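You operate a simulated robot arm through the tools that you are given. There is no shell and no other tool. Be economical: measure what you need, move in short steps, check, and stop when the job is done.

You run a simulated robot arm. Do the job below in one go: nothing can be reset, and whatever is moved stays where it is left.

## Task
Put the toner bottle marked "black" from the top of the grey bench in the black fuser cradle and the toner bottle labelled "cyan" on the top of the grey workbench. Fetch the cyan chip block and set it on the scratched glass. Take the purple felt block and leave it on the long green tray. Take the red probe on the left end of the gear bench and put it away on the top of the repair bench. Press the printer two button two times. Open the boards drawer, take the short grey roller and leave it in the inside of the boards drawer, then shut the drawer. Do these in any order. Set down upright: toner bottle.

Only the result counts: the job must be done as asked and must still hold three seconds after the hand-in. Knocking over, shifting, dropping, spilling or breaking anything else fails it.

## Robot
A 7-joint arm with a two-finger parallel gripper on a trunk, on a base that drives. Base frame: it is fixed to the floor where the robot stands at the start and does not move with it; the origin is under the middle of the robot, x ahead of it, y to its left, z up; the surface under the hand at the start is at about z = 820. Units: mm, degrees, N and s.
Its first joint turns from -166.0 to 166.0 degrees. Places, roughly: black fuser cradle (34x14 cm) [440, 880, 820]; boards drawer [-2700, -3100, 600]; cyan chip block [750, -250, 500]; inside of the boards drawer [-2600, -3200, 500]; long green tray [750, -750, 750]; printer two button [-3100, 3700, 1100]; purple felt block (4x3x4 cm) [900, -900, 500]; red probe (3x3x11 cm) [-1600, -900, 900]; scratched glass (29x20x1 cm) [500, -2300, 900]; short grey roller (4x4x3 cm) [-2500, -3100, 900]; toner bottle [1000, -250, 1000]; top of the grey workbench (201x18 cm) [560, 1300, 820]; top of the repair bench [-100, 3100, 800]. Payload 1.57 kg.
The TCP is the grasp point between the finger pads, 30 mm short of the fingertips. In the tool frame z runs along the fingers and y along their closing line. Largest opening 80 mm; finger width 17, thickness 12; the body of the gripper, 40 by 82 mm, starts 80 mm behind the TCP.
Orientation is told as [roll, pitch, yaw] about the base's x, y, z axes, in that order, counted from this pose: with the fingers straight down and closing along the base's y, the tool's x points along the base's -x, its y along +y and its z along -z.

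## Interface
- The arm moves only by the tool play_rows. Its argument "moves" is text: rows parted by semicolons, each of 7 numbers parted by spaces: the shift along the tool's x, y, z in units of 40 mm (1.0 is 40 mm), then the turn, a rotation vector about the tool's x, y, z in units of 8 degrees (1.0 is 8 degrees), then the finger opening in mm, from 0 to 80. In form: x y z ax ay az fingers; .... A call has 1 to 8 rows; each row shifts and turns the commanded pose from where the row before left it, along the tool's axes as they then stand. A call with a number of a shift or a turn outside -1 to 1 is refused whole. Each row takes 0.2 s and may step no farther than 50 mm and 8.6 degrees from the row before; otherwise, or with a gripper value out of range, the whole call is refused. Where a pose cannot be reached the arm comes as near as it can. A force on the tool above 40 N (or 10 N above the force at the start of the call, whichever is more), or a blocked arm, ends the call early, and 0.2 s more pass. Each finger travels about 153 mm/s and halts on what it meets, pressing with about 39 N; the grip force reading is that of the motor and also rises with nothing between the fingers. The clock runs only during rows and for 0.2 s after the last one: add rows that do not move to give the fingers time. It gives the time, the measured TCP pose, the force on the tool (base axes), the opening and the grip force at its end, in the units of the frame above (readings bear some noise), with the torque about the TCP (base axes, N m) and any sound that the robot's microphone picked up.
- Cameras (640 x 400 px; columns grow to the right, rows downward): "scene" is now at [-14.3, 207.2, 1368.1]; the picture's right is [0.20, -0.98, 0.00], its down [-0.57, -0.11, -0.82] and it looks along [0.80, 0.16, -0.58] (base axes); focal length 214 px, centre (320, 200). "wrist" rides on the gripper at [72, -7, -122] in the tool frame; the picture's right is [0.09, 1.00, 0.00], its down [-0.84, 0.08, -0.54] and it looks along [-0.54, 0.05, 0.84] (tool axes); focal length 238 px, centre (320, 200). There is no depth. A picture from a camera that has moved, and an enlarged one, comes with that camera's place and axes in the base frame and with its lens.
- snapshot(camera): a new picture of that camera. It takes no simulated time.
- steer(legs): drives the robot by 1 to 6 legs, each [ahead, left, turn to the left] in mm, mm and degrees, along the robot's own axes; the way and the turn of a leg run together, so that a leg with both is an arc; at most 1500 mm and 180 degrees a leg. The arm and the cameras ride along, it lands a little off, and it stops where it bumps. It gives what a move gives.
- head_to(pan, tilt): turns the head with the scene camera to pan (to the left, within 143 degrees either way) and tilt (down, from -29 to 69), counted from straight ahead of the robot. It gives what a move gives.
- close_up(camera, box): a new picture of the part [left, top, right, bottom] of that camera's present view, enlarged. It takes no simulated time.
- sign_off(): hands the job in; it is judged then, once.

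Work in short steps. Places have to be worked out from the pictures, the camera data and where the tool is seen: move nearer, look again, correct. Check each grasp and each placing, and mend what went wrong. You have 217 turns and 210 pictures in all, those below and enlarged ones among them. Open the gripper and draw the arm clear of the work before you hand the job in, unless the task says otherwise.

The tools are called after ">>>" by a JSON object that holds its "name" and its "arguments". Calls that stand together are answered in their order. play_rows: Moves the arm, as the interface text tells. Its arguments: {"type":"object","properties":{"moves":{"type":"string"}},"required":["moves"]} The other tools are called the same way: steer (legs) drives the base; head_to (pan, tilt) turns the head that bears the scene camera; snapshot (camera) takes a picture; close_up (camera, box) takes an enlarged picture of a part of a camera's view; sign_off () hands the job in.

At the start:

```text
time: 0.0
ee_pos: [616.6, 118.1, 1129.3]
tcp_rot: [0.1, 0.0, 0.0]
contact_force: [-0.2, -0.4, 0.1]
moment: [0.01, 0.01, -0.02]
opening: 80.1
finger_force: 0.0
robot x, y, heading: [-1.7, -3.0, -0.0]
head pan, tilt: [11.5, 35.2]
```

scene: 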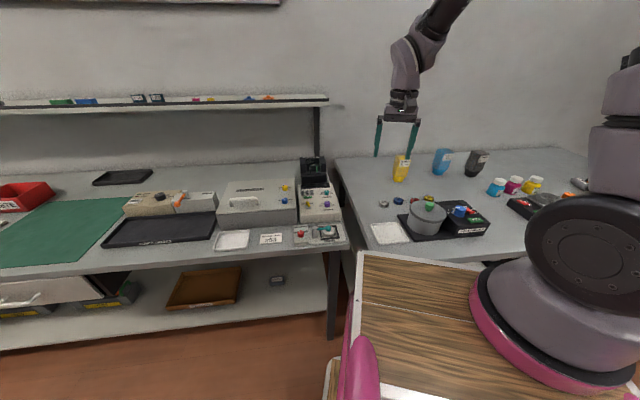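
wrist: 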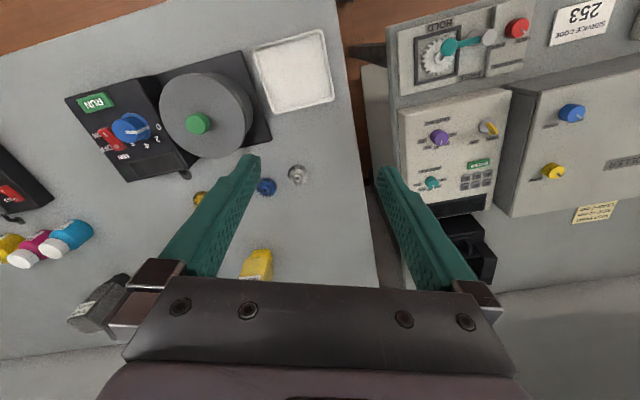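

I start by looking closer at the two benches ahead of me.

>>> {"name": "close_up", "arguments": {"camera": "scene", "box": [360, 130, 600, 270]}}

>>> {"name": "close_up", "arguments": {"camera": "scene", "box": [0, 80, 350, 300]}}

>>> {"name": "head_to", "arguments": {"pan": -40, "tilt": 30}}

>>> {"name": "snapshot", "arguments": {"camera": "scene"}}

```text
2.67 times, centred on (480, 200) of scene
camera zoom: at [-14.3, 207.2, 1368.1], right [0.2, -0.98, 0.0], down [-0.57, -0.11, -0.82], along [0.8, 0.16, -0.58], focal length 572 px, centre (-107, 200)
```

zoom: 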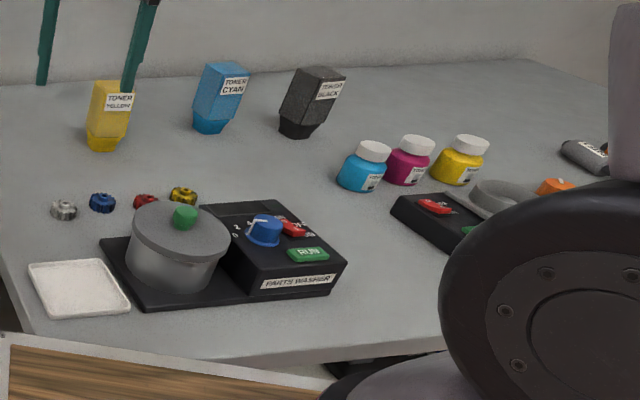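

```text
1.82 times, centred on (175, 190) of scene
camera zoom: at [-14.3, 207.2, 1368.1], right [0.2, -0.98, 0.0], down [-0.57, -0.11, -0.82], along [0.8, 0.16, -0.58], focal length 390 px, centre (584, 218)
```

zoom: 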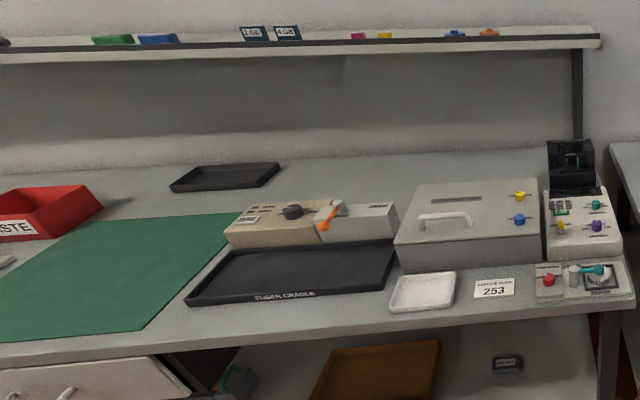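

```text
time: 1.2
ee_pos: [616.6, 117.6, 1129.4]
tcp_rot: [0.1, 0.0, 0.0]
contact_force: [0.2, 0.0, 0.5]
moment: [0.0, 0.01, -0.02]
opening: 80.1
finger_force: 0.0
robot x, y, heading: [-0.7, 2.0, -0.1]
head pan, tilt: [-40.0, 30.0]
```

```text
205 pictures are left
camera scene: at [-31.1, 131.6, 1376.3], right [-0.64, -0.77, 0.0], down [-0.38, 0.32, -0.87], along [0.66, -0.56, -0.5], focal length 214 px, centre (320, 200)
```

scene: 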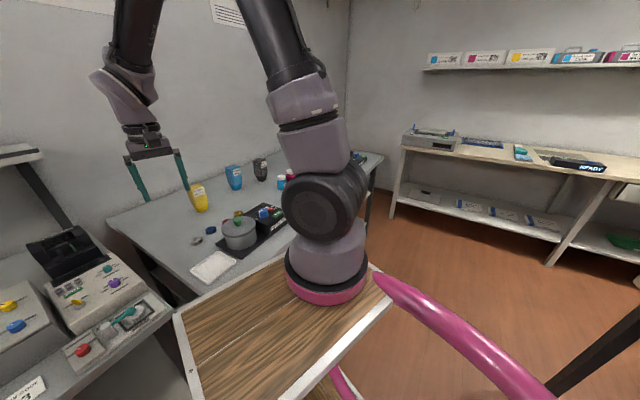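

Now survey the rest of the room.

>>> {"name": "head_to", "arguments": {"pan": -100, "tilt": 25}}

>>> {"name": "snapshot", "arguments": {"camera": "scene"}}

>>> {"name": "head_to", "arguments": {"pan": -143, "tilt": 20}}

>>> {"name": "snapshot", "arguments": {"camera": "scene"}}

>>> {"name": "head_to", "arguments": {"pan": 143, "tilt": 20}}

>>> {"name": "snapshot", "arguments": {"camera": "scene"}}

>>> {"name": "head_to", "arguments": {"pan": 75, "tilt": 25}}

>>> {"name": "snapshot", "arguments": {"camera": "scene"}}

```text
time: 2.5
ee_pos: [616.4, 118.4, 1127.9]
tcp_rot: [0.0, 0.0, 0.0]
contact_force: [0.4, -0.4, -1.0]
moment: [0.01, -0.02, 0.01]
opening: 80.0
finger_force: 0.0
robot x, y, heading: [3.4, -0.0, -0.2]
head pan, tilt: [-100.0, 25.0]
```

```text
204 pictures are left
camera scene: at [-116.4, 98.9, 1384.2], right [-0.98, 0.17, 0.0], down [0.07, 0.42, -0.91], along [-0.16, -0.89, -0.42], focal length 214 px, centre (320, 200)
```

scene: 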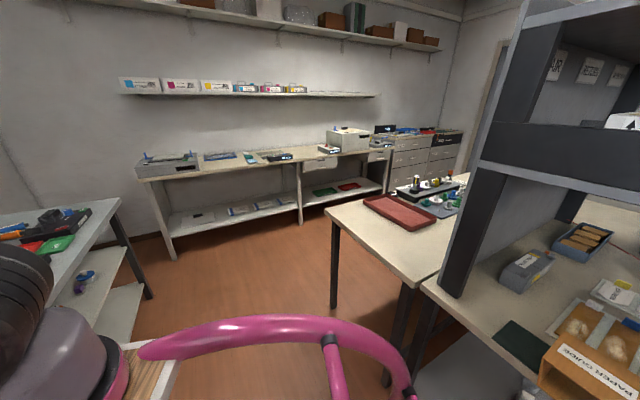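

```text
time: 3.6
ee_pos: [617.0, 118.8, 1128.0]
tcp_rot: [0.0, 0.0, 0.1]
contact_force: [-0.4, 0.0, 0.2]
moment: [0.01, 0.0, -0.03]
opening: 80.1
finger_force: 0.0
robot x, y, heading: [-0.0, 3.5, -0.0]
head pan, tilt: [-143.0, 20.0]
```

```text
203 pictures are left
camera scene: at [-174.8, 133.6, 1392.3], right [-0.6, 0.8, 0.0], down [0.27, 0.21, -0.94], along [-0.75, -0.57, -0.34], focal length 214 px, centre (320, 200)
```

scene: 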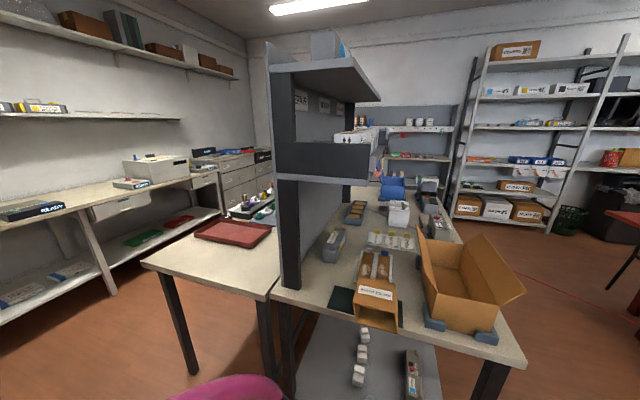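

```text
time: 7.5
ee_pos: [617.2, 117.9, 1128.5]
tcp_rot: [0.0, 0.0, 0.0]
contact_force: [-0.3, -0.5, -0.4]
moment: [-0.01, 0.0, -0.01]
opening: 80.0
finger_force: 0.0
robot x, y, heading: [1.7, -2.0, -0.2]
head pan, tilt: [143.0, 20.0]
```

```text
202 pictures are left
camera scene: at [-174.8, 245.8, 1392.3], right [0.6, 0.8, 0.0], down [0.27, -0.21, -0.94], along [-0.75, 0.57, -0.34], focal length 214 px, centre (320, 200)
```

scene: 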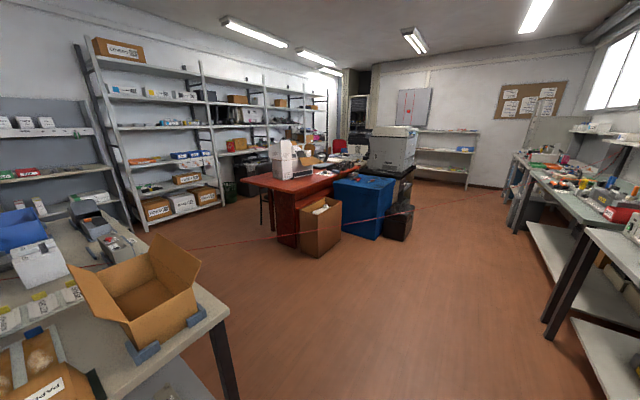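

```text
time: 8.9
ee_pos: [616.8, 117.8, 1127.9]
tcp_rot: [0.0, 0.0, 0.0]
contact_force: [0.6, 1.4, 0.5]
moment: [-0.04, 0.03, 0.0]
opening: 80.1
finger_force: 0.1
robot x, y, heading: [-2.7, 2.9, -0.2]
head pan, tilt: [75.0, 25.0]
```

```text
201 pictures are left
camera scene: at [-76.6, 278.7, 1384.3], right [0.97, -0.26, 0.0], down [-0.11, -0.41, -0.91], along [0.23, 0.88, -0.42], focal length 214 px, centre (320, 200)
```

scene: 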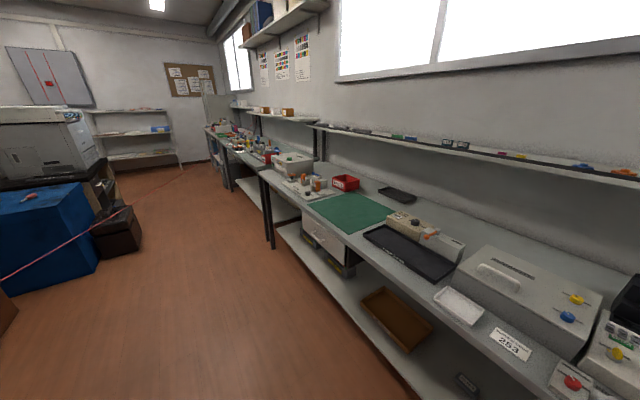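

The toners stand at about (1130,-210/-390) on the right grey bench, the cradle at about (440,900), and the room is turned about 11.5 degrees to my frame. I square up to the bench and move right and a bit ahead.

>>> {"name": "steer", "arguments": {"legs": [[0, 0, 11.5], [100, -400, 0]]}}

>>> {"name": "head_to", "arguments": {"pan": -10, "tilt": 35}}

>>> {"name": "snapshot", "arguments": {"camera": "scene"}}

>>> {"name": "snapshot", "arguments": {"camera": "wrist"}}

```text
time: 12.2
ee_pos: [757.3, -128.6, 1128.1]
tcp_rot: [0.0, 0.0, 11.4]
contact_force: [0.0, -0.7, 0.0]
moment: [0.02, 0.02, 0.02]
opening: 80.0
finger_force: 0.1
robot x, y, heading: [172.5, -368.0, 11.3]
head pan, tilt: [75.0, 25.0]
```

```text
time: 13.8
ee_pos: [755.7, -129.2, 1129.0]
tcp_rot: [-0.1, -0.1, 11.4]
contact_force: [-0.5, -0.2, -0.1]
moment: [0.0, 0.06, 0.01]
opening: 79.8
finger_force: 0.1
robot x, y, heading: [172.4, -365.9, 11.4]
head pan, tilt: [-10.0, 35.0]
```

```text
200 pictures are left
camera scene: at [127.4, -199.1, 1368.5], right [0.03, -1.0, 0.0], down [-0.57, -0.01, -0.82], along [0.82, 0.02, -0.57], focal length 214 px, centre (320, 200)
```

scene: 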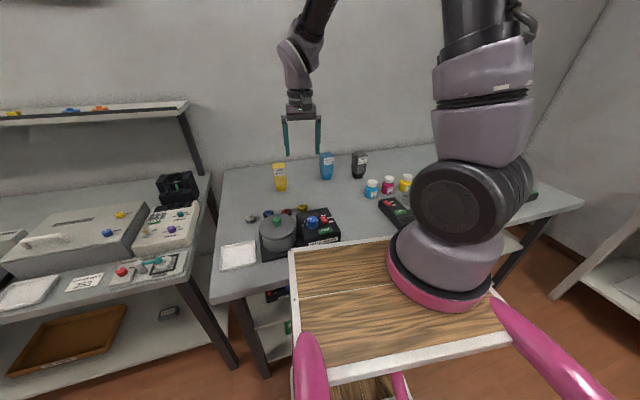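

```text
199 pictures are left
camera wrist: at [689.5, -150.5, 1250.8], right [-0.29, 0.96, 0.0], down [0.8, 0.24, 0.54], along [0.52, 0.16, -0.84], focal length 238 px, centre (320, 200)
```

wrist: 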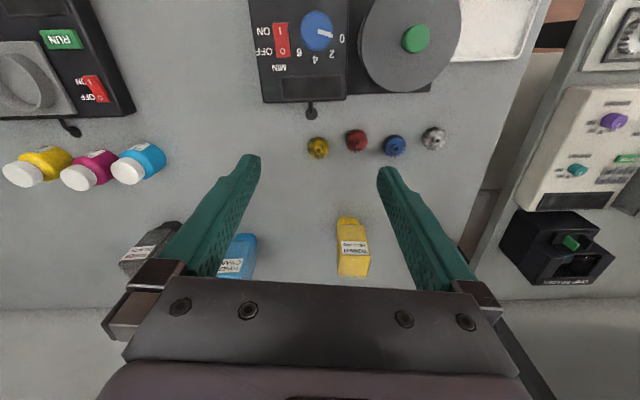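

The toners come out at cyan (1118,-207) and black (1138,-385), matching the first estimate. I edge ahead 60 mm and look closer at the bottles.

>>> {"name": "steer", "arguments": {"legs": [[60, 0, 0]]}}

>>> {"name": "close_up", "arguments": {"camera": "scene", "box": [260, 130, 420, 230]}}

>>> {"name": "close_up", "arguments": {"camera": "wrist", "box": [80, 200, 400, 400]}}

```text
time: 14.6
ee_pos: [775.5, -125.1, 1128.0]
tcp_rot: [0.0, 0.0, 11.5]
contact_force: [0.2, -0.3, 0.1]
moment: [0.02, -0.01, -0.01]
opening: 80.2
finger_force: 0.0
robot x, y, heading: [194.3, -367.3, 11.6]
head pan, tilt: [-10.0, 35.0]
stopped in leg 1: the robot was blocked; the commanded pose is now the measured one
```

```text
4.00 times, centred on (340, 180) of scene
camera zoom: at [145.7, -197.0, 1368.5], right [0.03, -1.0, 0.0], down [-0.57, -0.02, -0.82], along [0.82, 0.02, -0.57], focal length 858 px, centre (240, 280)
```

zoom: 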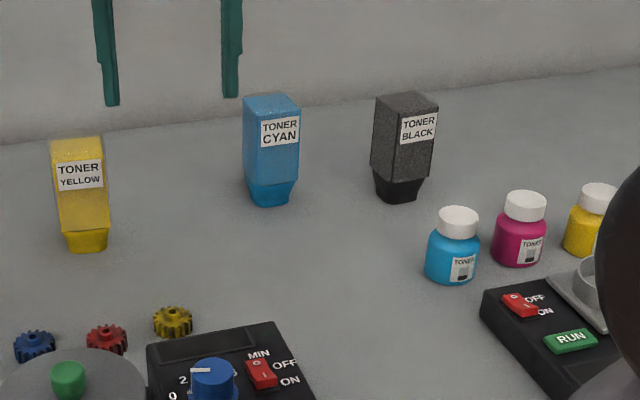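

```text
2.00 times, centred on (240, 300) of wrist
camera zoom: at [708.5, -146.1, 1250.0], right [-0.29, 0.96, 0.0], down [0.8, 0.24, 0.54], along [0.52, 0.16, -0.84], focal length 477 px, centre (480, 0)
```

zoom: 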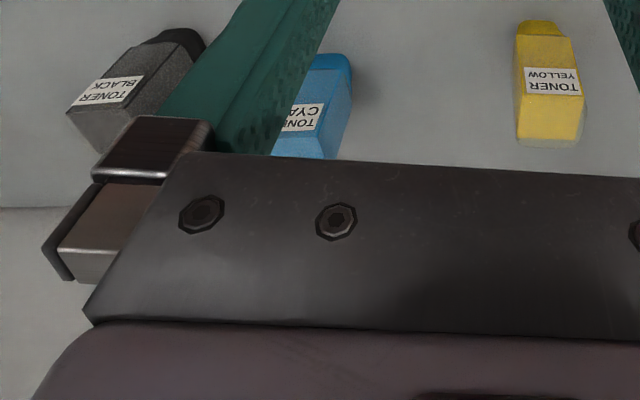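

The base now touches the bench; both bottles should be within reach. I bring the open gripper behind the cyan bottle above its top to see its orientation.

>>> {"name": "play_rows", "arguments": {"moves": "-.925 -.57 .24 0 0 0 80;-.925 -.57 .24 0 0 0 80;-.925 -.57 .24 0 0 0 80;-.925 -.57 .24 0 0 0 80;-.925 -.57 .24 0 0 0 80;-.925 -.57 .24 0 0 0 80"}}

>>> {"name": "snapshot", "arguments": {"camera": "wrist"}}

```text
time: 16.0
ee_pos: [1022.1, -214.4, 1070.3]
tcp_rot: [0.0, 0.0, 11.6]
contact_force: [0.1, 0.4, -0.2]
moment: [-0.04, -0.05, -0.04]
opening: 79.9
finger_force: 0.1
robot x, y, heading: [193.2, -362.7, 11.8]
head pan, tilt: [-10.0, 35.0]
```

```text
196 pictures are left
camera wrist: at [954.8, -236.0, 1192.6], right [-0.29, 0.96, 0.0], down [0.8, 0.24, 0.54], along [0.52, 0.16, -0.84], focal length 238 px, centre (320, 200)
```

wrist: 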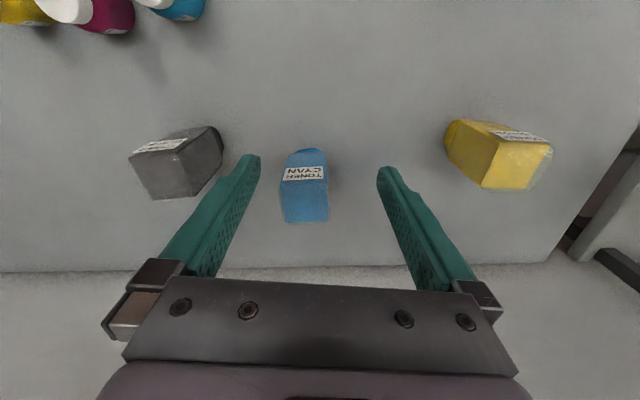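

Cyan top face centre is about (1113,-205), rotated ~18 degrees, 52 mm wide, top z ≈ 962. I align above it, and descend partly.

>>> {"name": "play_rows", "arguments": {"moves": "-.75 -.08 0 0 0 0 80;-.75 -.08 0 0 0 0 80;-.77 -.08 0 0 0 0 80;0 0 0 0 0 -.8 80;0 0 .8 0 0 0 80;0 0 0 0 0 0 80"}}

>>> {"name": "snapshot", "arguments": {"camera": "wrist"}}

>>> {"name": "close_up", "arguments": {"camera": "scene", "box": [260, 100, 420, 200]}}

```text
time: 17.4
ee_pos: [1111.8, -208.4, 1037.5]
tcp_rot: [0.0, 0.0, 18.1]
contact_force: [0.5, -0.7, -0.4]
moment: [0.03, -0.04, -0.01]
opening: 80.2
finger_force: 0.2
robot x, y, heading: [191.9, -364.5, 11.8]
head pan, tilt: [-10.0, 35.0]
```

```text
195 pictures are left
camera wrist: at [1047.4, -235.9, 1160.1], right [-0.39, 0.92, 0.0], down [0.77, 0.33, 0.54], along [0.5, 0.21, -0.84], focal length 238 px, centre (320, 200)
```

wrist: 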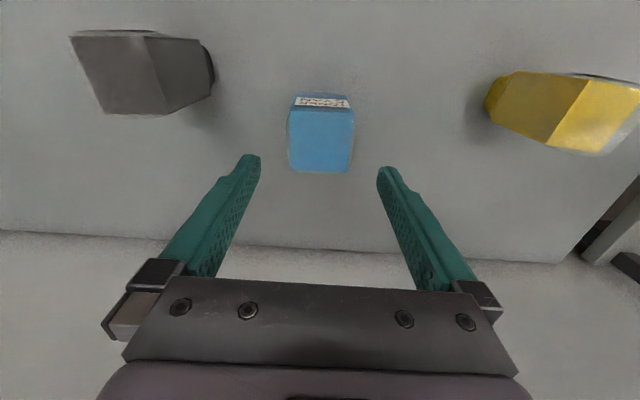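

```text
4.00 times, centred on (340, 150) of scene
camera zoom: at [145.5, -197.1, 1368.5], right [0.03, -1.0, 0.0], down [-0.57, -0.02, -0.82], along [0.82, 0.02, -0.57], focal length 858 px, centre (240, 400)
```

zoom: 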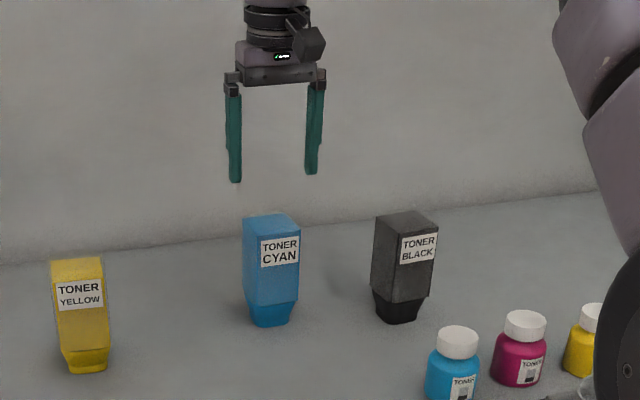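

The bottle is square to the fingers and centred under the TCP. I descend to z 905 and close.

>>> {"name": "play_rows", "arguments": {"moves": "0 0 .9 0 0 0 80;0 0 .9 0 0 0 80;0 0 .9 0 0 0 80;0 0 .6 0 0 0 80;0 0 0 0 0 0 30;0 0 0 0 0 0 30;0 0 0 0 0 0 30"}}

>>> {"name": "snapshot", "arguments": {"camera": "wrist"}}

```text
time: 19.0
ee_pos: [1110.2, -205.8, 903.8]
tcp_rot: [0.0, 0.0, 18.0]
contact_force: [-0.7, 0.3, -0.2]
moment: [0.0, -0.02, -0.01]
opening: 62.1
finger_force: 39.5
robot x, y, heading: [193.3, -365.6, 11.9]
head pan, tilt: [-10.0, 35.0]
```

```text
193 pictures are left
camera wrist: at [1047.0, -234.8, 1026.7], right [-0.39, 0.92, 0.0], down [0.77, 0.33, 0.54], along [0.5, 0.21, -0.84], focal length 238 px, centre (320, 200)
```

wrist: 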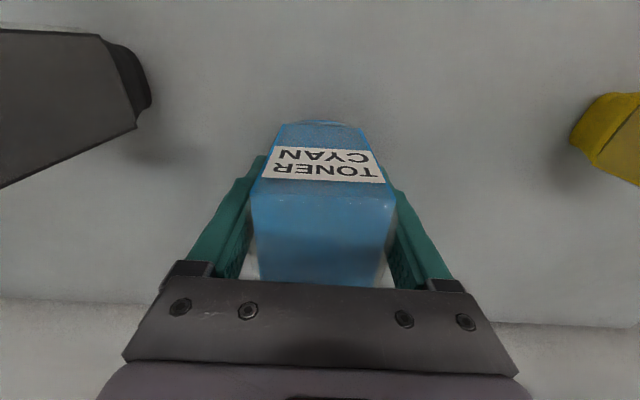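

Held at 62 mm. I lift it 190 mm and retract toward the robot.

>>> {"name": "play_rows", "arguments": {"moves": "0 0 -.5 0 0 0 30;0 0 -1 0 0 0 30;0 0 -1 0 0 0 30;0 0 -1 0 0 0 30;0 0 -1 0 0 0 30;.9 .1 -.3 0 0 0 30;1 .1 0 0 0 0 30;1 .1 0 0 0 0 30"}}

>>> {"name": "play_rows", "arguments": {"moves": "1 .1 0 0 0 0 30;1 .1 0 0 0 0 30;1 .1 0 0 0 0 30"}}

>>> {"name": "snapshot", "arguments": {"camera": "scene"}}

```text
time: 20.8
ee_pos: [997.3, -230.2, 1099.2]
tcp_rot: [0.0, 0.1, 18.0]
contact_force: [0.4, -0.2, -2.1]
moment: [-0.01, 0.06, -0.02]
opening: 61.9
finger_force: 39.2
robot x, y, heading: [195.7, -365.8, 11.6]
head pan, tilt: [-10.0, 35.0]
```

```text
time: 21.6
ee_pos: [880.1, -257.6, 1097.4]
tcp_rot: [0.0, 0.1, 18.0]
contact_force: [0.2, -0.2, -2.9]
moment: [0.02, 0.02, -0.01]
opening: 62.1
finger_force: 39.1
robot x, y, heading: [192.9, -366.4, 11.4]
head pan, tilt: [-10.0, 35.0]
```

```text
192 pictures are left
camera scene: at [146.1, -197.0, 1368.5], right [0.03, -1.0, 0.0], down [-0.57, -0.02, -0.82], along [0.82, 0.02, -0.57], focal length 214 px, centre (320, 200)
```

scene: 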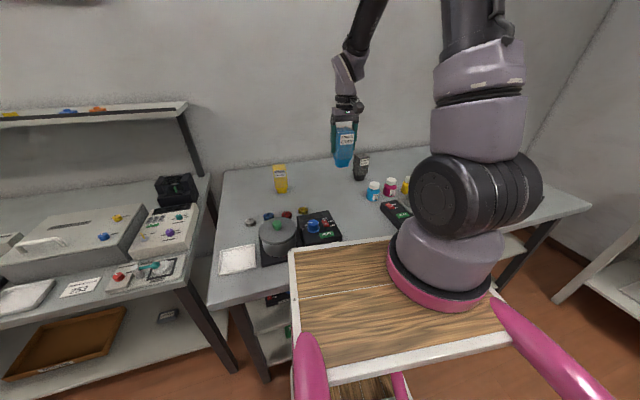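

Cyan is held well. I back off slightly and drive left along the benches to the workbench middle.

>>> {"name": "steer", "arguments": {"legs": [[-60, 0, 0], [0, 1450, 0]]}}

>>> {"name": "head_to", "arguments": {"pan": 10, "tilt": 35}}

>>> {"name": "snapshot", "arguments": {"camera": "scene"}}

>>> {"name": "snapshot", "arguments": {"camera": "wrist"}}

```text
time: 27.8
ee_pos: [562.3, 928.2, 1098.7]
tcp_rot: [0.0, 0.2, 18.6]
contact_force: [-0.6, -0.6, -1.8]
moment: [0.0, 0.02, 0.01]
opening: 62.2
finger_force: 39.2
robot x, y, heading: [-121.6, 814.5, 12.4]
head pan, tilt: [-10.0, 35.0]
stopped in leg 2: the robot was blocked; the commanded pose is now the measured one
```

```text
time: 28.6
ee_pos: [562.1, 927.3, 1099.4]
tcp_rot: [0.1, -0.1, 18.5]
contact_force: [-0.1, 0.1, -2.4]
moment: [0.0, 0.0, -0.01]
opening: 62.3
finger_force: 39.3
robot x, y, heading: [-121.5, 813.8, 12.5]
head pan, tilt: [10.0, 35.0]
```

```text
191 pictures are left
camera scene: at [-178.8, 1008.2, 1368.5], right [0.38, -0.92, 0.0], down [-0.53, -0.22, -0.82], along [0.76, 0.31, -0.57], focal length 214 px, centre (320, 200)
```

scene: 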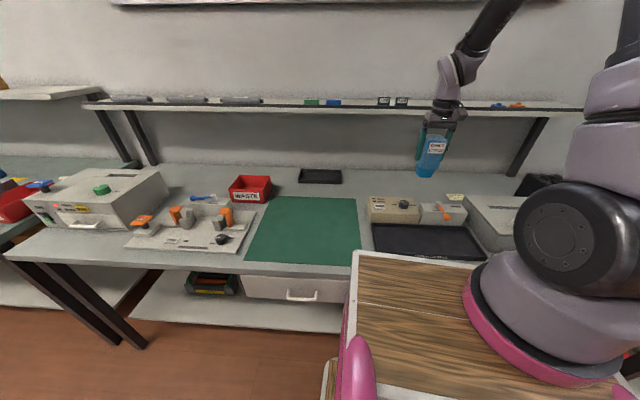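

```text
190 pictures are left
camera wrist: at [498.9, 898.2, 1221.2], right [-0.41, 0.91, 0.0], down [0.77, 0.34, 0.54], along [0.49, 0.22, -0.84], focal length 238 px, centre (320, 200)
```

wrist: 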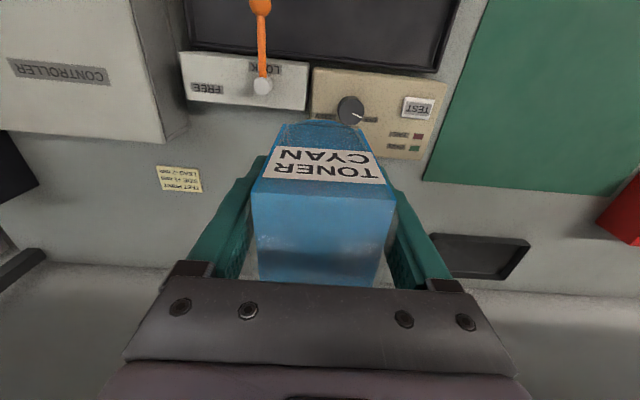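

The robot stopped beside the mat and is placed well. A bare spot on the workbench is behind the beige test box, right of the mat, at about (669,1054); I move the bottle above it and check.

>>> {"name": "play_rows", "arguments": {"moves": "-.885 .54 0 0 0 0 30;-.885 .54 0 0 0 0 30;-.885 .54 0 0 0 0 30;-.885 .54 0 0 0 0 30;0 0 .8 0 0 0 30"}}

>>> {"name": "snapshot", "arguments": {"camera": "scene"}}

>>> {"name": "snapshot", "arguments": {"camera": "wrist"}}

```text
time: 29.9
ee_pos: [668.2, 1052.7, 1067.2]
tcp_rot: [0.1, -0.1, 18.6]
contact_force: [-0.5, -0.6, -1.7]
moment: [-0.02, -0.03, 0.0]
opening: 61.9
finger_force: 39.0
robot x, y, heading: [-119.9, 809.9, 12.2]
head pan, tilt: [10.0, 35.0]
```

```text
189 pictures are left
camera scene: at [-179.1, 1008.1, 1368.5], right [0.38, -0.92, 0.0], down [-0.53, -0.22, -0.82], along [0.76, 0.31, -0.57], focal length 214 px, centre (320, 200)
```

scene: 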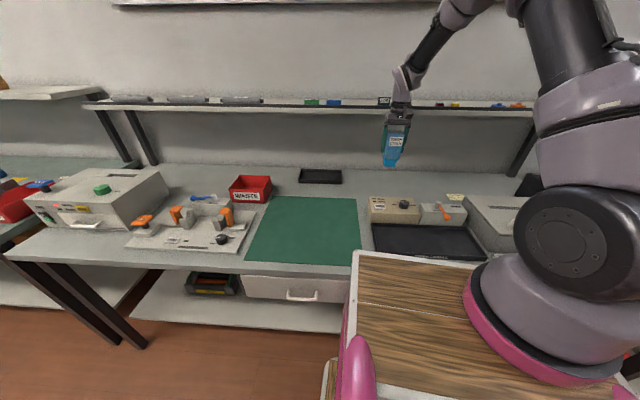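

```text
188 pictures are left
camera wrist: at [604.6, 1023.8, 1189.4], right [-0.41, 0.91, 0.0], down [0.77, 0.34, 0.54], along [0.5, 0.22, -0.84], focal length 238 px, centre (320, 200)
```

wrist: 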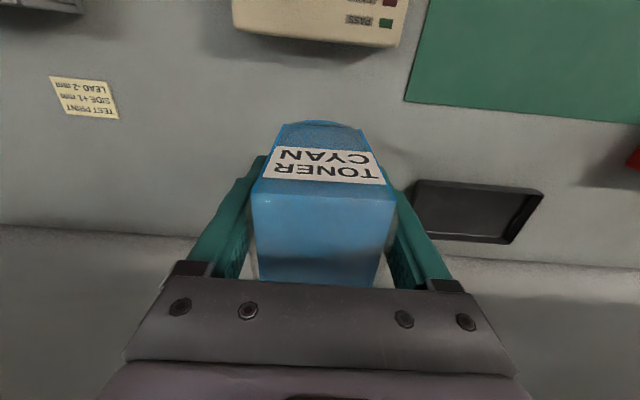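

The spot under the bottle is clear. I lower to just above rest height in two stages, watching the force.

>>> {"name": "play_rows", "arguments": {"moves": "0 0 .9 0 0 0 30;0 0 .9 0 0 0 30;0 0 .9 0 0 0 30;0 0 .9 0 0 0 30;0 0 .37 0 0 0 30;0 0 .07 0 0 0 30;0 0 0 0 0 0 30"}}

>>> {"name": "snapshot", "arguments": {"camera": "wrist"}}

```text
time: 31.4
ee_pos: [669.8, 1053.6, 906.5]
tcp_rot: [0.0, 0.0, 18.5]
contact_force: [0.2, 0.4, -1.9]
moment: [0.03, 0.03, 0.02]
opening: 62.0
finger_force: 38.9
robot x, y, heading: [-122.6, 808.9, 12.5]
head pan, tilt: [10.0, 35.0]
```

```text
187 pictures are left
camera wrist: at [606.0, 1023.4, 1028.2], right [-0.41, 0.91, 0.0], down [0.77, 0.34, 0.54], along [0.5, 0.22, -0.84], focal length 238 px, centre (320, 200)
```

wrist: 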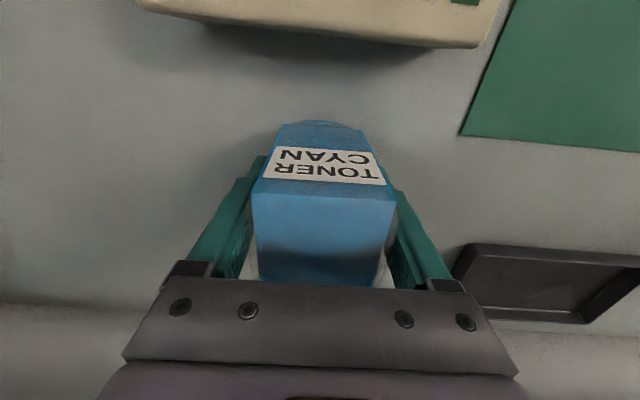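

Not yet loaded; I lower 2-4 mm more until contact shows.

>>> {"name": "play_rows", "arguments": {"moves": "0 0 .05 0 0 0 30;0 0 .03 0 0 0 30;0 0 0 0 0 0 30"}}

```text
time: 32.2
ee_pos: [669.9, 1053.6, 904.0]
tcp_rot: [-0.1, -0.1, 18.7]
contact_force: [-1.2, -2.9, 8.6]
moment: [-0.2, 0.32, 0.08]
opening: 62.0
finger_force: 39.2
robot x, y, heading: [-119.2, 813.0, 12.7]
head pan, tilt: [10.0, 35.0]
```

Contact (+8.6 N): the bottle rests. I open and rise.

>>> {"name": "play_rows", "arguments": {"moves": "0 0 0 0 0 0 80;0 0 0 0 0 0 80;0 0 -.6 0 0 0 80;0 0 -1 0 0 0 80;0 0 -1 0 0 0 80;0 0 -1 0 0 0 80;0 0 -1 0 0 0 80"}}

>>> {"name": "snapshot", "arguments": {"camera": "wrist"}}

>>> {"name": "close_up", "arguments": {"camera": "scene", "box": [300, 80, 500, 280]}}

```text
time: 33.9
ee_pos: [666.0, 1054.6, 1087.6]
tcp_rot: [-0.1, 0.1, 18.8]
contact_force: [0.7, 0.1, -1.3]
moment: [0.01, 0.0, 0.0]
opening: 80.1
finger_force: 0.1
robot x, y, heading: [-119.6, 808.7, 12.4]
head pan, tilt: [10.0, 35.0]
```

```text
186 pictures are left
camera wrist: at [602.8, 1025.6, 1209.3], right [-0.41, 0.91, 0.0], down [0.77, 0.34, 0.54], along [0.49, 0.22, -0.84], focal length 238 px, centre (320, 200)
```

wrist: 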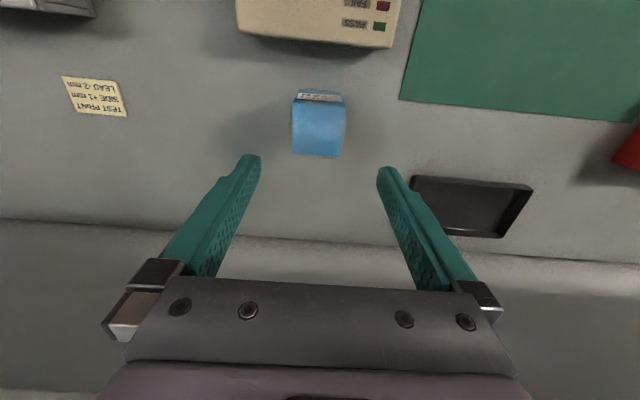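

```text
2.00 times, centred on (400, 180) of scene
camera zoom: at [-178.4, 1008.4, 1368.5], right [0.38, -0.92, 0.0], down [-0.53, -0.22, -0.82], along [0.76, 0.31, -0.57], focal length 429 px, centre (160, 240)
```

zoom: 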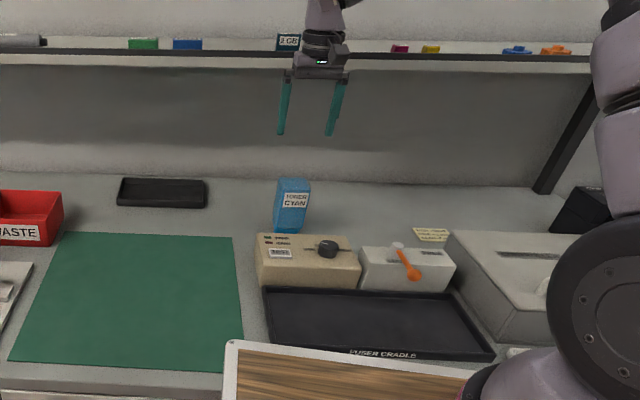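

Cyan stands fine on the workbench. I retract the arm and drive back to the right bench for the black bottle.

>>> {"name": "play_rows", "arguments": {"moves": "1 -.4 -.2 0 0 0 80;1 -.4 -.2 0 0 0 80;1 -.4 0 0 0 0 80;1 -.4 0 0 0 0 80"}}

>>> {"name": "steer", "arguments": {"legs": [[0, -1214, -0.8], [45, 0, 0]]}}

>>> {"name": "snapshot", "arguments": {"camera": "wrist"}}

```text
time: 34.9
ee_pos: [537.5, 942.0, 1100.7]
tcp_rot: [-0.1, 0.0, 18.7]
contact_force: [-0.2, 0.0, -1.3]
moment: [-0.03, 0.03, 0.03]
opening: 79.8
finger_force: 0.0
robot x, y, heading: [-121.4, 812.3, 12.5]
head pan, tilt: [10.0, 35.0]
```

```text
time: 41.6
ee_pos: [844.0, -251.1, 1100.8]
tcp_rot: [0.1, 0.1, 18.3]
contact_force: [-0.3, 0.1, 0.3]
moment: [0.01, 0.04, -0.04]
opening: 80.0
finger_force: 0.0
robot x, y, heading: [183.1, -377.7, 12.0]
head pan, tilt: [10.0, 35.0]
```

```text
184 pictures are left
camera wrist: at [779.1, -280.1, 1222.8], right [-0.4, 0.92, 0.0], down [0.77, 0.34, 0.54], along [0.5, 0.22, -0.84], focal length 238 px, centre (320, 200)
```

wrist: 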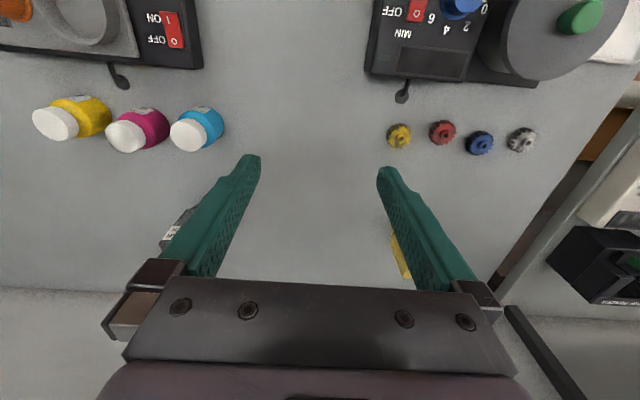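

Next I move behind the black bottle (about (1127,-375)) to view its top face.

>>> {"name": "play_rows", "arguments": {"moves": "-.56 -.86 .12 0 0 0 80;-.56 -.86 .12 0 0 0 80;-.56 -.86 .12 0 0 0 80;-.56 -.86 .12 0 0 0 80;-.56 -.86 .12 0 0 0 80;-.56 -.86 .12 0 0 0 80"}}

>>> {"name": "snapshot", "arguments": {"camera": "wrist"}}

```text
time: 43.0
ee_pos: [1035.4, -403.5, 1071.3]
tcp_rot: [0.0, 0.0, 18.3]
contact_force: [0.6, -0.3, 0.4]
moment: [-0.02, -0.05, -0.04]
opening: 80.0
finger_force: 0.2
robot x, y, heading: [186.2, -376.0, 11.9]
head pan, tilt: [10.0, 35.0]
```

```text
183 pictures are left
camera wrist: at [970.8, -431.8, 1193.9], right [-0.4, 0.92, 0.0], down [0.77, 0.34, 0.54], along [0.5, 0.22, -0.84], focal length 238 px, centre (320, 200)
```

wrist: 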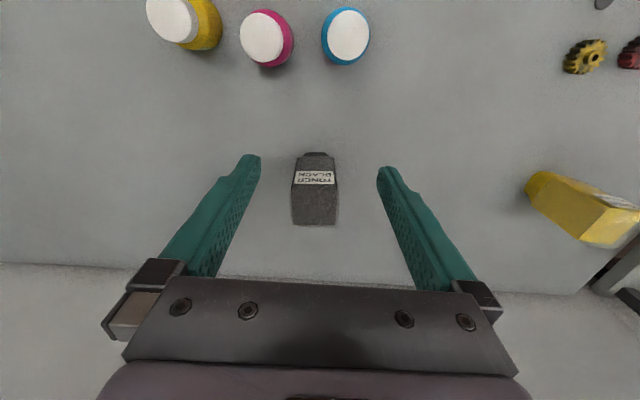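

The black bottle is aligned with the fingers; centre at about (1116,-375). I move over, descend to z 904 and grip.

>>> {"name": "play_rows", "arguments": {"moves": "-.72 .01 0 0 0 0 80;-.72 .01 0 0 0 0 80;-.72 .01 0 0 0 0 80;0 0 .8 0 0 0 80;0 0 0 0 0 0 80"}}

>>> {"name": "snapshot", "arguments": {"camera": "wrist"}}

```text
time: 44.2
ee_pos: [1117.3, -376.1, 1040.3]
tcp_rot: [0.0, -0.1, 18.3]
contact_force: [-0.1, -0.5, 0.1]
moment: [0.03, 0.01, 0.03]
opening: 79.8
finger_force: 0.0
robot x, y, heading: [181.8, -380.2, 12.2]
head pan, tilt: [10.0, 35.0]
```

```text
182 pictures are left
camera wrist: at [1053.2, -404.9, 1161.9], right [-0.4, 0.92, 0.0], down [0.77, 0.34, 0.54], along [0.5, 0.22, -0.84], focal length 238 px, centre (320, 200)
```

wrist: 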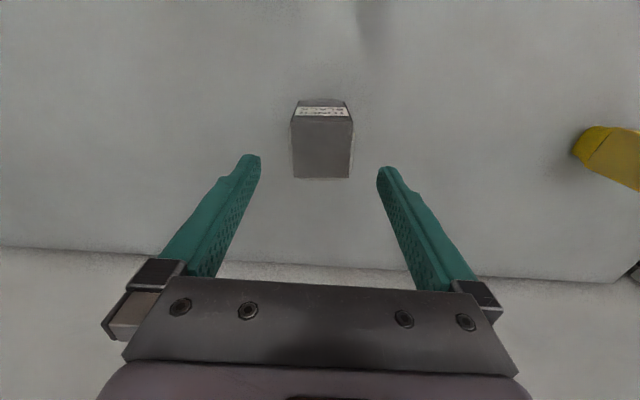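

Nearly identical to the cyan picture, 5 mm farther; I correct, descend and close.

>>> {"name": "play_rows", "arguments": {"moves": "-.12 0 .9 0 0 0 80;0 0 .9 0 0 0 80;0 0 .9 0 0 0 80;0 0 .7 0 0 0 80;0 0 0 0 0 0 30;0 0 0 0 0 0 30;0 0 0 0 0 0 30"}}

>>> {"name": "play_rows", "arguments": {"moves": "0 0 -.5 0 0 0 30;0 0 -1 0 0 0 30;0 0 -1 0 0 0 30;0 0 -1 0 0 0 30;0 0 -1 0 0 0 30;.9 .1 -.3 0 0 0 30;1 .1 0 0 0 0 30;1 .1 0 0 0 0 30"}}

>>> {"name": "play_rows", "arguments": {"moves": "1 .1 0 0 0 0 30;1 .1 0 0 0 0 30;1 .1 0 0 0 0 30"}}

>>> {"name": "snapshot", "arguments": {"camera": "wrist"}}

```text
time: 45.8
ee_pos: [1124.2, -374.5, 903.8]
tcp_rot: [0.0, 0.1, 18.3]
contact_force: [0.2, 0.1, -0.2]
moment: [0.03, 0.02, 0.0]
opening: 63.1
finger_force: 38.7
robot x, y, heading: [186.2, -381.3, 12.0]
head pan, tilt: [10.0, 35.0]
```

```text
time: 47.6
ee_pos: [1006.3, -399.1, 1094.6]
tcp_rot: [0.1, 0.1, 18.4]
contact_force: [0.6, 0.3, -2.7]
moment: [0.0, 0.06, 0.04]
opening: 63.2
finger_force: 39.0
robot x, y, heading: [183.6, -379.1, 12.0]
head pan, tilt: [10.0, 35.0]
```

```text
time: 48.4
ee_pos: [889.8, -425.9, 1094.5]
tcp_rot: [0.0, 0.1, 18.2]
contact_force: [-0.3, -0.6, -2.8]
moment: [-0.02, 0.04, 0.02]
opening: 62.9
finger_force: 39.4
robot x, y, heading: [186.4, -378.8, 12.0]
head pan, tilt: [10.0, 35.0]
```

```text
181 pictures are left
camera wrist: at [825.3, -454.5, 1216.7], right [-0.4, 0.92, 0.0], down [0.77, 0.34, 0.54], along [0.5, 0.22, -0.84], focal length 238 px, centre (320, 200)
```

wrist: 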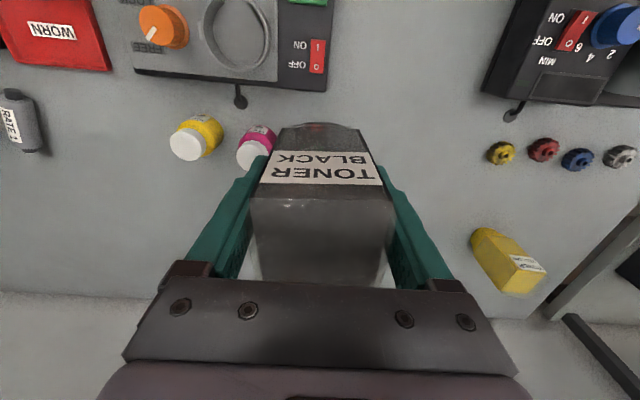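

Black held. I back off and drive left to the cradle.

>>> {"name": "steer", "arguments": {"legs": [[-116, 0, 0], [0, 1210, 0]]}}

>>> {"name": "head_to", "arguments": {"pan": 0, "tilt": 40}}

>>> {"name": "snapshot", "arguments": {"camera": "scene"}}

>>> {"name": "snapshot", "arguments": {"camera": "wrist"}}

```text
time: 55.3
ee_pos: [517.6, 745.6, 1094.7]
tcp_rot: [-0.1, -0.1, 18.7]
contact_force: [0.3, -0.4, -1.8]
moment: [0.0, 0.0, -0.01]
opening: 62.7
finger_force: 39.2
robot x, y, heading: [-187.4, 790.7, 12.4]
head pan, tilt: [10.0, 35.0]
```

```text
time: 56.1
ee_pos: [518.0, 745.9, 1095.3]
tcp_rot: [-0.1, 0.1, 18.7]
contact_force: [0.1, -0.2, -2.2]
moment: [0.02, 0.02, -0.01]
opening: 62.6
finger_force: 38.7
robot x, y, heading: [-184.5, 789.3, 12.6]
head pan, tilt: [0.0, 40.0]
```

```text
180 pictures are left
camera scene: at [-243.4, 970.2, 1361.0], right [0.22, -0.98, 0.0], down [-0.63, -0.14, -0.77], along [0.75, 0.17, -0.64], focal length 214 px, centre (320, 200)
```

scene: 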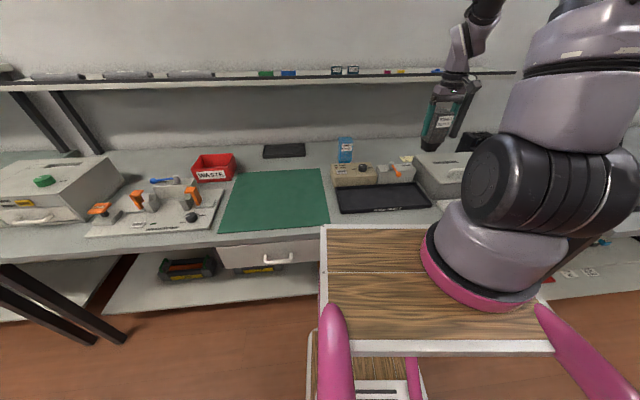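

```text
179 pictures are left
camera wrist: at [454.6, 716.7, 1217.1], right [-0.41, 0.91, 0.0], down [0.77, 0.34, 0.54], along [0.49, 0.22, -0.84], focal length 238 px, centre (320, 200)
```

wrist: 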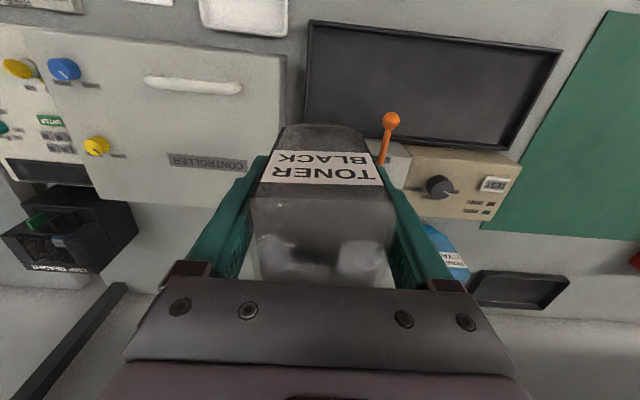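

The cradle's centre is (440,880) as told. I aim for (416,947), its left half, away from the orange lever, and check from above.

>>> {"name": "play_rows", "arguments": {"moves": ".133 .93 0 0 0 0 30;.133 .93 0 0 0 0 30;.133 .93 0 0 0 0 30;.133 .93 0 0 0 0 30;.133 .93 0 0 0 0 30;.133 .93 0 0 0 0 30;0 0 .5 0 0 0 30"}}

>>> {"name": "snapshot", "arguments": {"camera": "wrist"}}

>>> {"name": "close_up", "arguments": {"camera": "scene", "box": [300, 50, 500, 250]}}

```text
time: 57.7
ee_pos: [414.9, 947.8, 1075.9]
tcp_rot: [0.0, 0.0, 18.7]
contact_force: [-0.4, 0.1, -0.9]
moment: [0.05, 0.0, 0.01]
opening: 62.5
finger_force: 38.8
robot x, y, heading: [-187.1, 792.3, 12.4]
head pan, tilt: [0.0, 40.0]
```

```text
178 pictures are left
camera wrist: at [351.4, 918.0, 1197.5], right [-0.41, 0.91, 0.0], down [0.77, 0.34, 0.54], along [0.5, 0.22, -0.84], focal length 238 px, centre (320, 200)
```

wrist: 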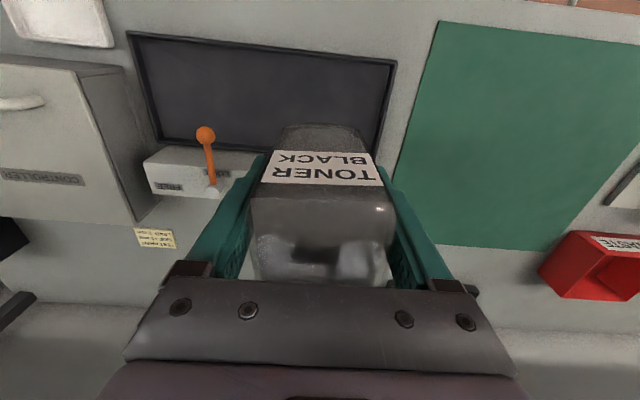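

```text
2.00 times, centred on (400, 150) of scene
camera zoom: at [-243.6, 970.0, 1360.9], right [0.22, -0.98, 0.0], down [-0.63, -0.14, -0.77], along [0.75, 0.17, -0.64], focal length 429 px, centre (160, 300)
```

zoom: 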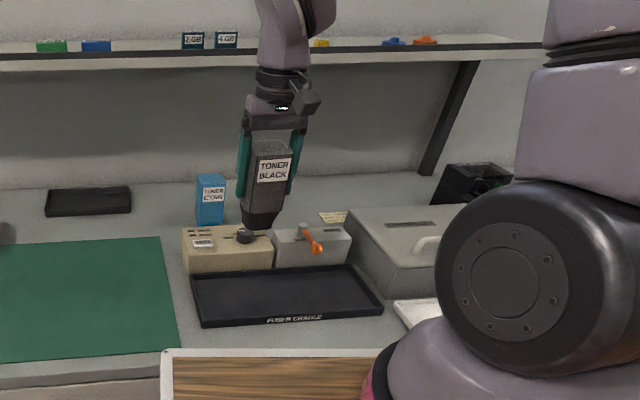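

Position over the cradle is good. I lower to z ≈ 914, then slowly.

>>> {"name": "play_rows", "arguments": {"moves": "0 0 .9 0 0 0 30;0 0 .9 0 0 0 30;0 0 .9 0 0 0 30;0 0 .9 0 0 0 30;0 0 .4 0 0 0 30;0 0 .07 0 0 0 30;0 0 .07 0 0 0 30"}}

>>> {"name": "snapshot", "arguments": {"camera": "wrist"}}

```text
time: 59.3
ee_pos: [415.5, 947.1, 910.6]
tcp_rot: [0.0, 0.1, 18.8]
contact_force: [-2.3, -2.4, 19.4]
moment: [-0.22, 0.62, 0.03]
opening: 62.4
finger_force: 39.0
robot x, y, heading: [-191.4, 788.3, 12.4]
head pan, tilt: [0.0, 40.0]
```

```text
176 pictures are left
camera wrist: at [352.0, 917.6, 1032.2], right [-0.41, 0.91, 0.0], down [0.77, 0.34, 0.54], along [0.5, 0.22, -0.84], focal length 238 px, centre (320, 200)
```

wrist: 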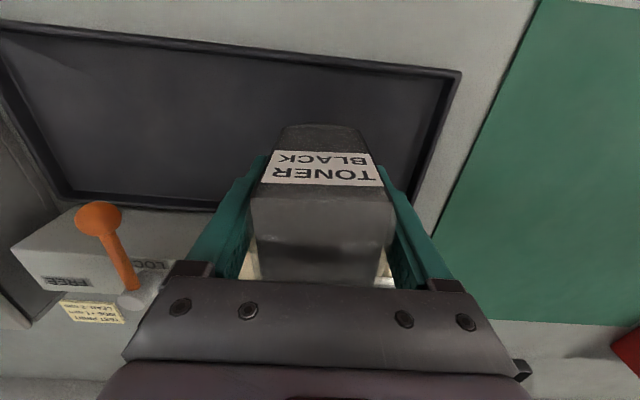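

Contact at z 911, inside the cradle (floor a few mm thick). I ease 1 mm, open and rise.

>>> {"name": "play_rows", "arguments": {"moves": "0 0 -.03 0 0 0 30;0 0 0 0 0 0 80;0 0 0 0 0 0 80;0 0 -.6 0 0 0 80;0 0 -1 0 0 0 80;0 0 -1 0 0 0 80;0 0 -1 0 0 0 80;0 0 -1 0 0 0 80"}}

>>> {"name": "snapshot", "arguments": {"camera": "wrist"}}

>>> {"name": "close_up", "arguments": {"camera": "scene", "box": [300, 50, 500, 250]}}

```text
time: 61.1
ee_pos: [418.7, 946.8, 1094.5]
tcp_rot: [-0.1, 0.0, 18.7]
contact_force: [0.1, 0.1, -0.9]
moment: [0.01, -0.01, 0.01]
opening: 80.0
finger_force: 0.1
robot x, y, heading: [-190.5, 789.5, 12.6]
head pan, tilt: [0.0, 40.0]
```

```text
175 pictures are left
camera wrist: at [354.8, 917.5, 1216.4], right [-0.41, 0.91, 0.0], down [0.77, 0.34, 0.54], along [0.49, 0.22, -0.84], focal length 238 px, centre (320, 200)
```

wrist: 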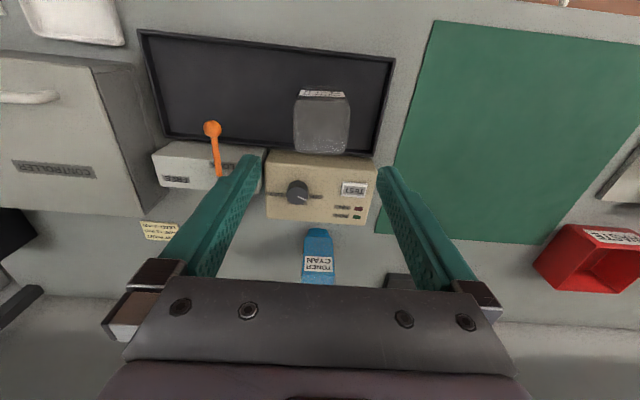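

```text
2.00 times, centred on (400, 150) of scene
camera zoom: at [-243.1, 970.3, 1360.9], right [0.22, -0.98, 0.0], down [-0.63, -0.14, -0.77], along [0.75, 0.17, -0.64], focal length 429 px, centre (160, 300)
```

zoom: 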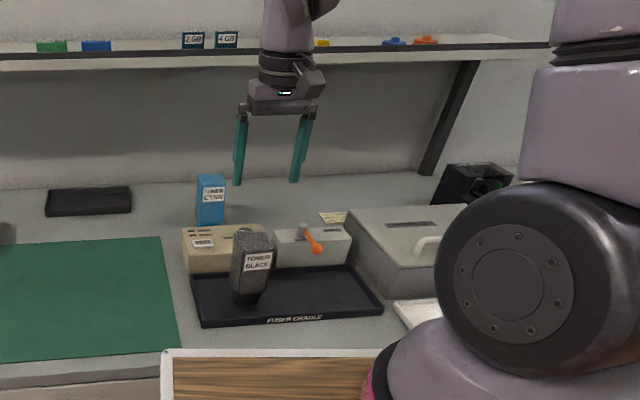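

Both toners are done. Next the lower shelf of the right bench: I drive back right, standing off the bench, to look for the cyan chip block and purple felt block.

>>> {"name": "steer", "arguments": {"legs": [[-150, 0, 0], [0, -1150, 0]]}}

>>> {"name": "head_to", "arguments": {"pan": -25, "tilt": 40}}

>>> {"name": "snapshot", "arguments": {"camera": "scene"}}

```text
time: 68.0
ee_pos: [517.2, -227.3, 1093.6]
tcp_rot: [0.0, 0.0, 18.2]
contact_force: [-0.4, 0.7, 0.5]
moment: [0.02, -0.02, 0.0]
opening: 80.1
finger_force: 0.0
robot x, y, heading: [-88.0, -381.8, 12.1]
head pan, tilt: [0.0, 40.0]
```

```text
time: 68.8
ee_pos: [518.9, -227.4, 1093.8]
tcp_rot: [0.0, -0.1, 18.2]
contact_force: [0.2, 0.8, 0.7]
moment: [-0.01, -0.02, 0.02]
opening: 79.5
finger_force: 0.1
robot x, y, heading: [-88.9, -380.7, 11.9]
head pan, tilt: [-25.0, 40.0]
```

```text
173 pictures are left
camera scene: at [-143.2, -235.5, 1360.9], right [-0.22, -0.97, 0.0], down [-0.63, 0.14, -0.77], along [0.75, -0.17, -0.64], focal length 214 px, centre (320, 200)
```

scene: 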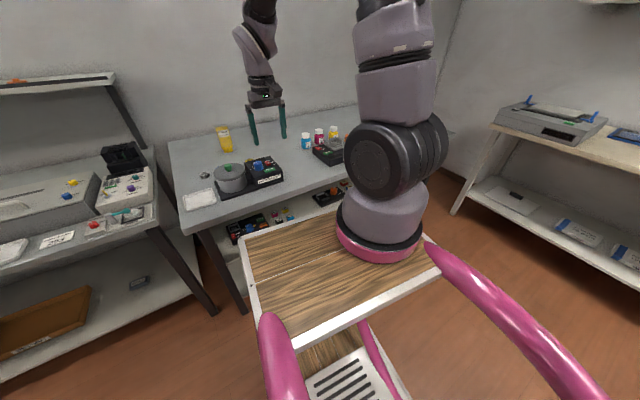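

I enlarge the shelf under the right bench.

>>> {"name": "close_up", "arguments": {"camera": "scene", "box": [190, 170, 370, 290]}}

>>> {"name": "close_up", "arguments": {"camera": "scene", "box": [440, 70, 640, 270]}}

```text
3.33 times, centred on (280, 230) of scene
camera zoom: at [-143.2, -235.5, 1360.9], right [-0.22, -0.97, 0.0], down [-0.63, 0.14, -0.77], along [0.75, -0.17, -0.64], focal length 715 px, centre (453, 100)
```

zoom: 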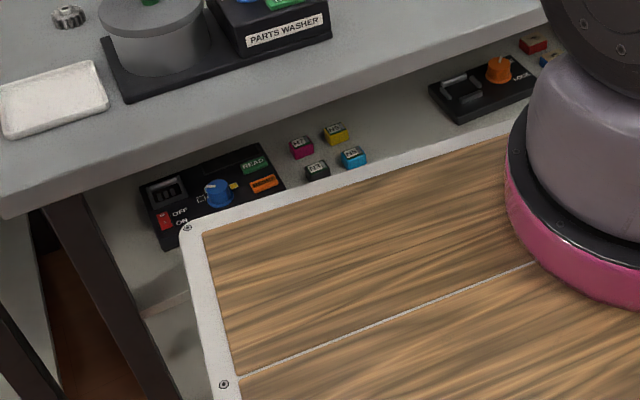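

```text
2.00 times, centred on (540, 170) of scene
camera zoom: at [-143.2, -235.5, 1360.9], right [-0.22, -0.97, 0.0], down [-0.63, 0.14, -0.77], along [0.75, -0.17, -0.64], focal length 429 px, centre (-120, 260)
```

zoom: 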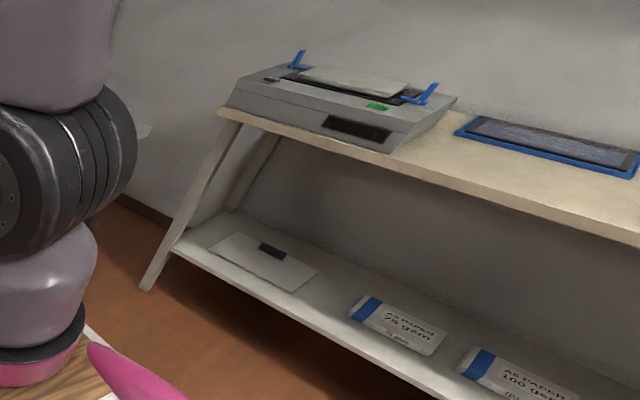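

The cyan chip block is at about (730,-264) on the under-shelf (z≈500). I will reach under the bench with the tool tilted and flipped 180° so the wrist camera sits above; first I fine-place the base and start flipping.

>>> {"name": "steer", "arguments": {"legs": [[46, -55, 0]]}}

>>> {"name": "play_rows", "arguments": {"moves": "0 0 0 0 0 -1 80;0 0 0 0 0 -1 80;0 0 0 0 0 -1 80;0 0 0 0 0 -1 80;0 0 0 0 0 -1 80;0 0 0 0 0 -1 80;0 0 0 0 0 -1 80;0 0 0 0 0 -1 80"}}

>>> {"name": "play_rows", "arguments": {"moves": "0 0 0 0 0 -1 80;0 0 0 0 0 -1 80;0 0 0 0 0 -1 80;0 0 0 0 0 -1 80;0 0 0 0 0 -1 80;0 0 0 0 0 -1 80;0 0 0 0 0 -1 80;0 0 0 0 0 0 80"}}

```text
time: 69.9
ee_pos: [575.0, -273.1, 1093.7]
tcp_rot: [0.0, 0.1, 18.3]
contact_force: [-0.3, -0.2, -1.1]
moment: [-0.01, -0.01, -0.02]
opening: 79.9
finger_force: 0.0
robot x, y, heading: [-36.0, -423.6, 12.1]
head pan, tilt: [-25.0, 40.0]
```

```text
time: 71.7
ee_pos: [573.8, -273.0, 1093.7]
tcp_rot: [0.0, 0.0, 82.5]
contact_force: [-0.1, -0.1, 0.0]
moment: [-0.02, 0.0, 0.0]
opening: 79.9
finger_force: 0.0
robot x, y, heading: [-27.9, -425.8, 11.9]
head pan, tilt: [-25.0, 40.0]
```

```text
time: 73.5
ee_pos: [574.2, -271.8, 1093.6]
tcp_rot: [0.1, 0.0, 138.5]
contact_force: [-0.3, 0.1, 0.5]
moment: [-0.01, 0.01, -0.01]
opening: 80.0
finger_force: 0.1
robot x, y, heading: [-28.4, -426.6, 12.1]
head pan, tilt: [-25.0, 40.0]
```

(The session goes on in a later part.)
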